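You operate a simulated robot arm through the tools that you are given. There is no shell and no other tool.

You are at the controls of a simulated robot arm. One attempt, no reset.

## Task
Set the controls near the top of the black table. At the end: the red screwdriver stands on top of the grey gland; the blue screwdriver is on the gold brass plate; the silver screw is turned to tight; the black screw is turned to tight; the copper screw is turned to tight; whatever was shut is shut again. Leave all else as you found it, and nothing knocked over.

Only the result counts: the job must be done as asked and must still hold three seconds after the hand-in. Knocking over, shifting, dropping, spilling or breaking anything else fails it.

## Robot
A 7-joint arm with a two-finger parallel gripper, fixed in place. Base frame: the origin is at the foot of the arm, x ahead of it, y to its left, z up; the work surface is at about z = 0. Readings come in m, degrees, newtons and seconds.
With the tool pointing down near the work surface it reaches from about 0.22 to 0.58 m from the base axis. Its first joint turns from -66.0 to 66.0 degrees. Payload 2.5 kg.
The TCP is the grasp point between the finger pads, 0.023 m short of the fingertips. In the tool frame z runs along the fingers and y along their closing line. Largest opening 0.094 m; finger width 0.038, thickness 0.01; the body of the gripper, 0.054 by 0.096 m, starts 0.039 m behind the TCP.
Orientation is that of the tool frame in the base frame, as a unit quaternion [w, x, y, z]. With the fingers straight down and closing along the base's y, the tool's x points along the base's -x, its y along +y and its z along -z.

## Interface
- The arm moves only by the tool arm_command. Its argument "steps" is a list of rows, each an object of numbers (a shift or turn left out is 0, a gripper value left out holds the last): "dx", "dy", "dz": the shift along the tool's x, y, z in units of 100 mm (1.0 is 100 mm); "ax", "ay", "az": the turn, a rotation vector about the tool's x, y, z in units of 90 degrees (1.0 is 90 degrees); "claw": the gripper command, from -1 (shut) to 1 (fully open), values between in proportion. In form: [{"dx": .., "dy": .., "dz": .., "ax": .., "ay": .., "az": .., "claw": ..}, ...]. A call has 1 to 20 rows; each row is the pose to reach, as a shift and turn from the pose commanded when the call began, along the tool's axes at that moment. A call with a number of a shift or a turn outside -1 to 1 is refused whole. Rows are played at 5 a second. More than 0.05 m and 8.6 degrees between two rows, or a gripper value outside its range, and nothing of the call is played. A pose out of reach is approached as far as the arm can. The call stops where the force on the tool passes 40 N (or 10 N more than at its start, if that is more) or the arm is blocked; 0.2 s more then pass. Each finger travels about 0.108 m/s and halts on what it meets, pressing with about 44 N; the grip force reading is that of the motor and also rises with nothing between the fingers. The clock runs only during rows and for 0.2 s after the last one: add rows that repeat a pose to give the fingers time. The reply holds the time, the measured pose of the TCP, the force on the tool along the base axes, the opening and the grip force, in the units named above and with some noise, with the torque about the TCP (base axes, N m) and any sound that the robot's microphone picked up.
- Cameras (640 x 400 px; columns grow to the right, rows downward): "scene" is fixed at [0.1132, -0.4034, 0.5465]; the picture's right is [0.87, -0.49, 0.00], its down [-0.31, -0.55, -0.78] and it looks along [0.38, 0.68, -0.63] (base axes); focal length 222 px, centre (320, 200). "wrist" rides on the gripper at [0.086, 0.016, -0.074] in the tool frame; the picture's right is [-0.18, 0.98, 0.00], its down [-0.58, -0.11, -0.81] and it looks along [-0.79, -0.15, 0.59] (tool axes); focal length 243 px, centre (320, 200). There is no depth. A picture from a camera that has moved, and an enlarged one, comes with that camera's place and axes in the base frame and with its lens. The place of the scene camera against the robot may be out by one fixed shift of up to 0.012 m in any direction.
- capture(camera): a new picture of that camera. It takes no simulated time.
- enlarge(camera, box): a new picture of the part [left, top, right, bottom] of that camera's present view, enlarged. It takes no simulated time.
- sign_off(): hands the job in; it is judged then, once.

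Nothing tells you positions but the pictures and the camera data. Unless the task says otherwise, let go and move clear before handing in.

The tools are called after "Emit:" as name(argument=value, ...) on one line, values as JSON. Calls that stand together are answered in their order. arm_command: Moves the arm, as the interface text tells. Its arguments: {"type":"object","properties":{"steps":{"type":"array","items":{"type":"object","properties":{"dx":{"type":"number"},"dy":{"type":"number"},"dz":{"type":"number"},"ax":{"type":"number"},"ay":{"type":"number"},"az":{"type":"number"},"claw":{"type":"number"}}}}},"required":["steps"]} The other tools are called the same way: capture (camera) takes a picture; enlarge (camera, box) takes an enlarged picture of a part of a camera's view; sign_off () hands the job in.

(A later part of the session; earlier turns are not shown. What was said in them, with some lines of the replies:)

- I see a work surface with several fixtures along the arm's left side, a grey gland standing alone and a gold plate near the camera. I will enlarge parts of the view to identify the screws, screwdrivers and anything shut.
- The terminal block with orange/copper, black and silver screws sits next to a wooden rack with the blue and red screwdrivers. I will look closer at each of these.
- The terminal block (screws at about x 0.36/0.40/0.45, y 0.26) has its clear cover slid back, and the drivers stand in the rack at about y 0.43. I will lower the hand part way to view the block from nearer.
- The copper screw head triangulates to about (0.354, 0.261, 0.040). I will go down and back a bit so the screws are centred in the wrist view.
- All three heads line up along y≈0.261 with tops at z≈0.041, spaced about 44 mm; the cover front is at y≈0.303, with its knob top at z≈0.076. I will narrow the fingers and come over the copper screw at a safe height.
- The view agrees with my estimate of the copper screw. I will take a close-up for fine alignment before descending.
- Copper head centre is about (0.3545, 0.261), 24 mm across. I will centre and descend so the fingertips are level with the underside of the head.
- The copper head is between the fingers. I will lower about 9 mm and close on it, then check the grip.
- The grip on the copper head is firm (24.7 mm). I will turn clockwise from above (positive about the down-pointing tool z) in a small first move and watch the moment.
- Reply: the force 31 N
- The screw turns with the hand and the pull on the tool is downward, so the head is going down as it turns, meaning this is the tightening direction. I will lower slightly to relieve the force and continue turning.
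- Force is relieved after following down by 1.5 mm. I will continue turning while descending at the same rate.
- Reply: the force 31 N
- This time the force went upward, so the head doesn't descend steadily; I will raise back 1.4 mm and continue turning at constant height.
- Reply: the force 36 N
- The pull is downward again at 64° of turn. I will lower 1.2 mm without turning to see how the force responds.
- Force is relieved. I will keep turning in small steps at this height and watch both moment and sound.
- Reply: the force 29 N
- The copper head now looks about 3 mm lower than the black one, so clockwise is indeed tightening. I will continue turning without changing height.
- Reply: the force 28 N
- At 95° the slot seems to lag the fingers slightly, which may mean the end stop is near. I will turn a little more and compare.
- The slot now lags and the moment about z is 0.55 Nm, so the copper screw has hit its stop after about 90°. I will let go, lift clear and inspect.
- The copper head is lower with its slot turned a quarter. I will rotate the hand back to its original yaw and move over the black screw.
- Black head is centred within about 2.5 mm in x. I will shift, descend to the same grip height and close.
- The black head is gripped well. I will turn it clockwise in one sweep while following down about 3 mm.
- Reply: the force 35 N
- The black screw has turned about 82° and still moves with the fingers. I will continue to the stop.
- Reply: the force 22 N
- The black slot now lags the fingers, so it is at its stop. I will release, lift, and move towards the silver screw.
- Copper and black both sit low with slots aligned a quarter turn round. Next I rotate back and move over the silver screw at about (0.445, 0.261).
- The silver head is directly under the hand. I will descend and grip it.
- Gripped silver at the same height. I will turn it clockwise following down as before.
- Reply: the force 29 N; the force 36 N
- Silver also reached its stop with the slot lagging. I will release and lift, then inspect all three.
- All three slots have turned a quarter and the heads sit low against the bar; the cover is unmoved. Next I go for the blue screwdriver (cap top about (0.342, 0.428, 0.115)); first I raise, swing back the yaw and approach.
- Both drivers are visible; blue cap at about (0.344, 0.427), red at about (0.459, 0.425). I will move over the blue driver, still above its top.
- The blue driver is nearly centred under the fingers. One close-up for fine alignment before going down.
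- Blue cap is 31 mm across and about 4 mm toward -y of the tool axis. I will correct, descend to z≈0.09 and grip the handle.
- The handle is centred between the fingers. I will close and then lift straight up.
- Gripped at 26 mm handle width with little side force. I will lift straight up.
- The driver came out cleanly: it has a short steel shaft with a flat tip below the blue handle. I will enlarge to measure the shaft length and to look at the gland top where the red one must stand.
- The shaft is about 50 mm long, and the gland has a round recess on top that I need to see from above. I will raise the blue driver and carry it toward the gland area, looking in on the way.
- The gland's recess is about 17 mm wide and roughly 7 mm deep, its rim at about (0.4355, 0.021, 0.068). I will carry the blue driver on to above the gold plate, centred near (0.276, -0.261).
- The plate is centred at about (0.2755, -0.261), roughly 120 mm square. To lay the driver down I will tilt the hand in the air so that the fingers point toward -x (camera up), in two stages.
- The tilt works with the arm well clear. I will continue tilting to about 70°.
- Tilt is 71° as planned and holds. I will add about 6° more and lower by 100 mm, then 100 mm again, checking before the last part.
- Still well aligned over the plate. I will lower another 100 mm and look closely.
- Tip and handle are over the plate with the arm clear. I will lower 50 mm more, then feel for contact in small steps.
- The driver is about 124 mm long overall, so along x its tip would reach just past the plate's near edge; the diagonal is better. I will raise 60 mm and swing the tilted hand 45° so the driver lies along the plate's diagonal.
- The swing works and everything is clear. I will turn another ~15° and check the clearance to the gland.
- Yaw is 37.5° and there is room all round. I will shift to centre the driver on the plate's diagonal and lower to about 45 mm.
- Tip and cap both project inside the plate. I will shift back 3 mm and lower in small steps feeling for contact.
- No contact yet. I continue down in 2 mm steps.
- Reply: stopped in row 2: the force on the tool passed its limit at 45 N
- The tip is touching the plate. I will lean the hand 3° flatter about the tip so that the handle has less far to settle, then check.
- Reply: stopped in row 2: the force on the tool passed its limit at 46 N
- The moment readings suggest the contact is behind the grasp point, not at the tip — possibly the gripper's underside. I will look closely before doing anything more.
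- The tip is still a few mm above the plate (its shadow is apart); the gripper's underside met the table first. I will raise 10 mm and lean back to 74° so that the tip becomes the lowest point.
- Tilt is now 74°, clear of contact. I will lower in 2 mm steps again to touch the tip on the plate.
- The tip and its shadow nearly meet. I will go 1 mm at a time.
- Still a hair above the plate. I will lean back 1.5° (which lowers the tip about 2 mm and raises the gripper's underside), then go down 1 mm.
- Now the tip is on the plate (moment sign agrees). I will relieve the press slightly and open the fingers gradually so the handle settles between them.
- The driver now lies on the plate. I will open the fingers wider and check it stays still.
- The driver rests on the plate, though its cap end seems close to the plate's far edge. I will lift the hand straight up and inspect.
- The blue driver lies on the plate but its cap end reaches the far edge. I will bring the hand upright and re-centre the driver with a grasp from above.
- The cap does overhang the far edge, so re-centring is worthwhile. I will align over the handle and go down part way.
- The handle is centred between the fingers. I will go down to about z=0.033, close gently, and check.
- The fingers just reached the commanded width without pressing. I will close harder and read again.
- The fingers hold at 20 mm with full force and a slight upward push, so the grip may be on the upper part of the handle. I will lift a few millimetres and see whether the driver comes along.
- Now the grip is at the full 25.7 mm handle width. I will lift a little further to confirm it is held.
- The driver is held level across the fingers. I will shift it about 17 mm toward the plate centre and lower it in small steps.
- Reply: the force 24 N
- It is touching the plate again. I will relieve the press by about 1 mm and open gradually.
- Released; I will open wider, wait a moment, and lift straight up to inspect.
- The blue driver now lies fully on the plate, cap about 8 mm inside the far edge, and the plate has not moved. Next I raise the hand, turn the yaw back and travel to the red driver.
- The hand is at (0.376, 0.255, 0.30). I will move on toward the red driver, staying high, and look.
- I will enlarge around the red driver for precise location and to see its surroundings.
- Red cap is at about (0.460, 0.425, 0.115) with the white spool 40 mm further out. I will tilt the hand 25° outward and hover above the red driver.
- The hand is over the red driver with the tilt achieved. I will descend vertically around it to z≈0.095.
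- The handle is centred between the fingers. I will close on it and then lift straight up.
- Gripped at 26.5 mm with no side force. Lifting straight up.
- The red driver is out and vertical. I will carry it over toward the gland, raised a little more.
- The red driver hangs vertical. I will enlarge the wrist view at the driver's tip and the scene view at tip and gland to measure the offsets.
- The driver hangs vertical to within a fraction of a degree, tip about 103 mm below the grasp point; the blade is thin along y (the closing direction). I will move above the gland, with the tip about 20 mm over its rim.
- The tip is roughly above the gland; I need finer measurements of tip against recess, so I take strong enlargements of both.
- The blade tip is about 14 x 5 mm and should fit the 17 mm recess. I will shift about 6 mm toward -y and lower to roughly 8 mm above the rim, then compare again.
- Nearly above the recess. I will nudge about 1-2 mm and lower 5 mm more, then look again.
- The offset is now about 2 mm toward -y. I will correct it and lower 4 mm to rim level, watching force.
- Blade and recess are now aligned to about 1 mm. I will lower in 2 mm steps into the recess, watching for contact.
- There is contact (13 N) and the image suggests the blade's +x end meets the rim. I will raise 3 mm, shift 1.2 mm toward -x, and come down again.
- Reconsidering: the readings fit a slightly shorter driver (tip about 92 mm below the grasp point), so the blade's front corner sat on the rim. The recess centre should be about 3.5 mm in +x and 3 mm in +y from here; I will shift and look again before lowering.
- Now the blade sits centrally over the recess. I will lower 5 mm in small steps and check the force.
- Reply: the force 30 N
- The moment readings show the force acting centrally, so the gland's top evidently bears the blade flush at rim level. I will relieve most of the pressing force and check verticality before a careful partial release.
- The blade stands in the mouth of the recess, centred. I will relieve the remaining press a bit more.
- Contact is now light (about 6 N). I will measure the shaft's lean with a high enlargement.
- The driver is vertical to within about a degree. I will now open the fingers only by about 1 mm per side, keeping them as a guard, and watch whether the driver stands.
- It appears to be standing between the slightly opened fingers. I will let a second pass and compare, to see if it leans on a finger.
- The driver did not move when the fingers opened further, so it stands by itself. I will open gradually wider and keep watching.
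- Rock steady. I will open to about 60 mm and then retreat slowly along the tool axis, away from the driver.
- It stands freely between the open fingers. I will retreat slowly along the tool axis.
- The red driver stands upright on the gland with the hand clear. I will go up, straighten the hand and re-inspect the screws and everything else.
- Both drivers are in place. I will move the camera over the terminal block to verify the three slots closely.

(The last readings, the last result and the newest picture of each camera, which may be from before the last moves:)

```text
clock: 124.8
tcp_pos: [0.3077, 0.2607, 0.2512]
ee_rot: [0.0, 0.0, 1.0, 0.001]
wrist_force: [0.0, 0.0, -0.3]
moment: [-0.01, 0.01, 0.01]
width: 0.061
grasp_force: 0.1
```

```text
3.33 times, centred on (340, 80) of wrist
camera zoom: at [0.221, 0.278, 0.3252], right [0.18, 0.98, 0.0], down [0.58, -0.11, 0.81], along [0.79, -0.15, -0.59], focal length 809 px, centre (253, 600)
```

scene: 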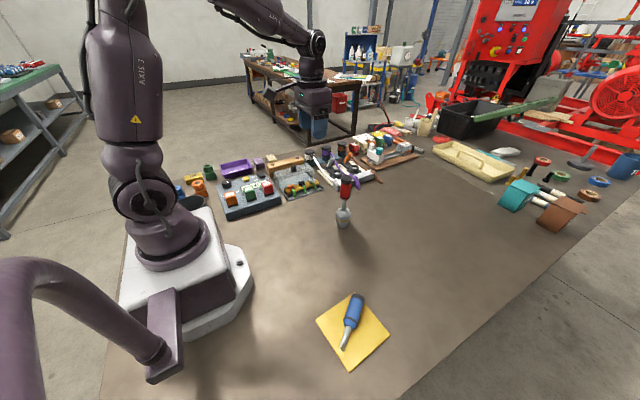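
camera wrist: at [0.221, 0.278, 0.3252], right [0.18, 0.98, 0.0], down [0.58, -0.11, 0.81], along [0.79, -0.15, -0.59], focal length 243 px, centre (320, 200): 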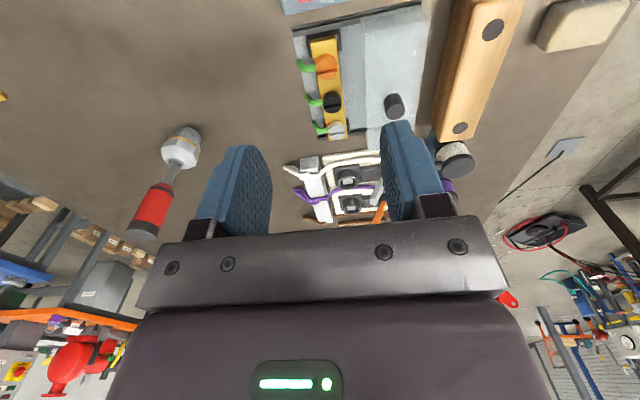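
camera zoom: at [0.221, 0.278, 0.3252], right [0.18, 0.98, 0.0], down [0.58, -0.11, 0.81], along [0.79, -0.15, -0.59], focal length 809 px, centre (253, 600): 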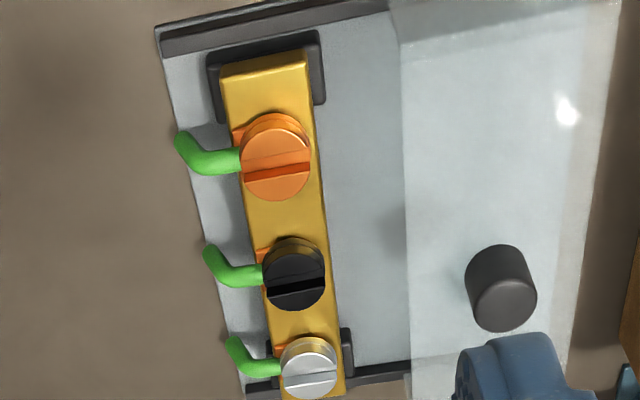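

All three slots are a quarter turn round, parallel to the short side of the bar. I will compare the scene with the starting pictures to make sure nothing else moved.

Emit:
enlarge(camera="scene", box=[270, 150, 330, 205])

Emit:
enlarge(camera="scene", box=[170, 130, 310, 220])

Emit:
enlarge(camera="scene", box=[290, 110, 440, 210])

Emit:
enlarge(camera="scene", box=[310, 165, 375, 240])

Emit:
enlarge(camera="scene", box=[290, 280, 410, 380])

```text
7.27 times, centred on (300, 178) of scene
camera zoom: at [0.1132, -0.4034, 0.5465], right [0.87, -0.49, 0.0], down [-0.31, -0.55, -0.78], along [0.38, 0.68, -0.63], focal length 1617 px, centre (466, 364)
```

zoom: 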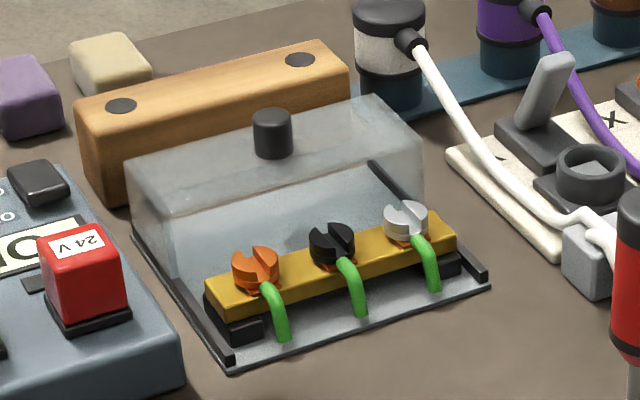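

```text
4.44 times, centred on (240, 175) of scene
camera zoom: at [0.1132, -0.4034, 0.5465], right [0.87, -0.49, 0.0], down [-0.31, -0.55, -0.78], along [0.38, 0.68, -0.63], focal length 988 px, centre (676, 311)
```

zoom: 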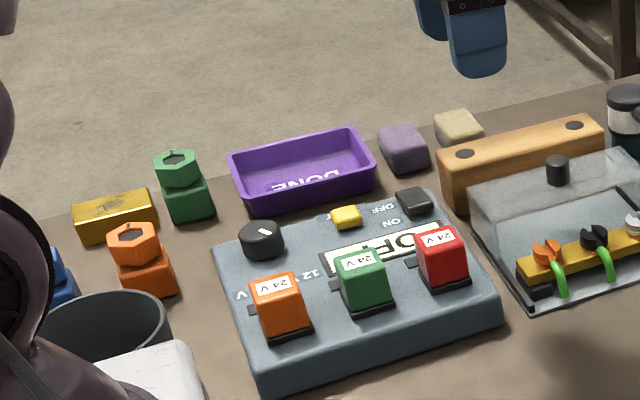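

```text
4.00 times, centred on (365, 160) of scene
camera zoom: at [0.1132, -0.4034, 0.5465], right [0.87, -0.49, 0.0], down [-0.31, -0.55, -0.78], along [0.38, 0.68, -0.63], focal length 890 px, centre (140, 360)
```

zoom: 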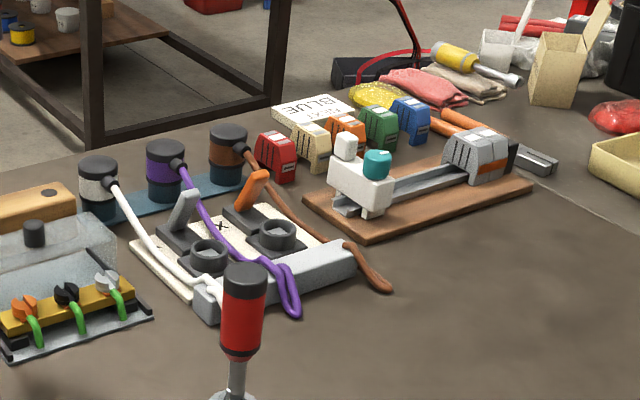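

```text
5.33 times, centred on (342, 202) of scene
camera zoom: at [0.1132, -0.4034, 0.5465], right [0.87, -0.49, 0.0], down [-0.31, -0.55, -0.78], along [0.38, 0.68, -0.63], focal length 1186 px, centre (200, 187)
```

zoom: 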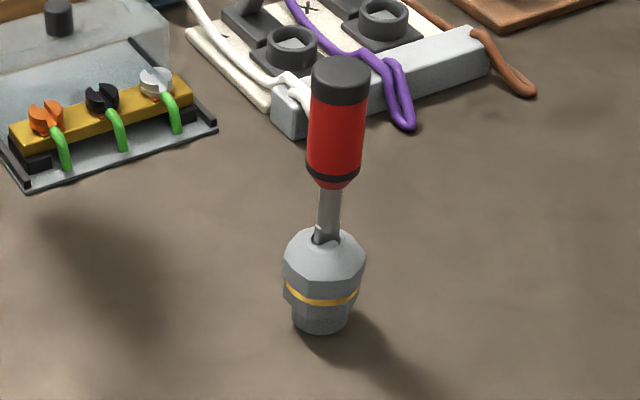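

```text
4.00 times, centred on (350, 330) of scene
camera zoom: at [0.1132, -0.4034, 0.5465], right [0.87, -0.49, 0.0], down [-0.31, -0.55, -0.78], along [0.38, 0.68, -0.63], focal length 890 px, centre (200, -320)
```

zoom: 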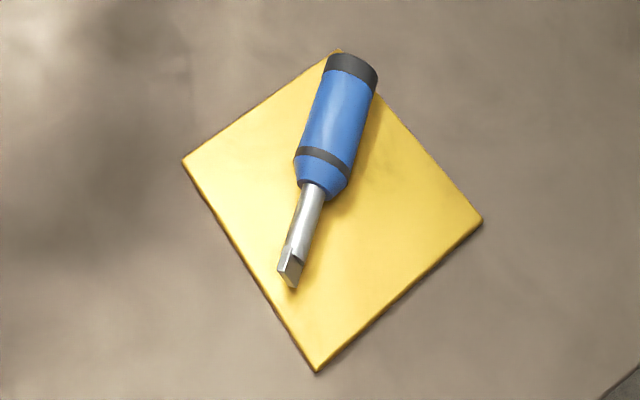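

Everything checks out: copper, black and silver screws are at their stops, the blue driver lies on the gold plate, and the red driver has stood on the gland for several seconds. The rack, cover and other items are unmoved, nothing was opened, and the hand is clear. I will hand in.

Emit:
sign_off()

```text
The job is handed in.
```

The job is handed in, and everything looked right in the last pictures I took. I have not seen the judging result.

- **Screws:** the copper, black and silver screws were each turned clockwise about 90° until they hit a hard stop. All three heads sit lower than before.
- **Red screwdriver:** it stands upright, blade down, on top of the grey gland. It had stood on its own for several seconds before I handed in. It is balanced on a narrow blade tip of about 14 by 5 mm, so it would not take much of a knock.
- **Blue screwdriver:** it lies diagonally across the gold brass plate, all within the plate's edges. The cap end is about 8 mm inside the far edge.
- **Shut items:** the clear cover over the screws was already slid open at the start, so I left it open. I opened nothing else.
- **Everything else:** comparing the final pictures with the first ones, nothing else appeared to have moved. While laying down the blue driver, the underside of the gripper touched the table twice; this did not visibly disturb anything.
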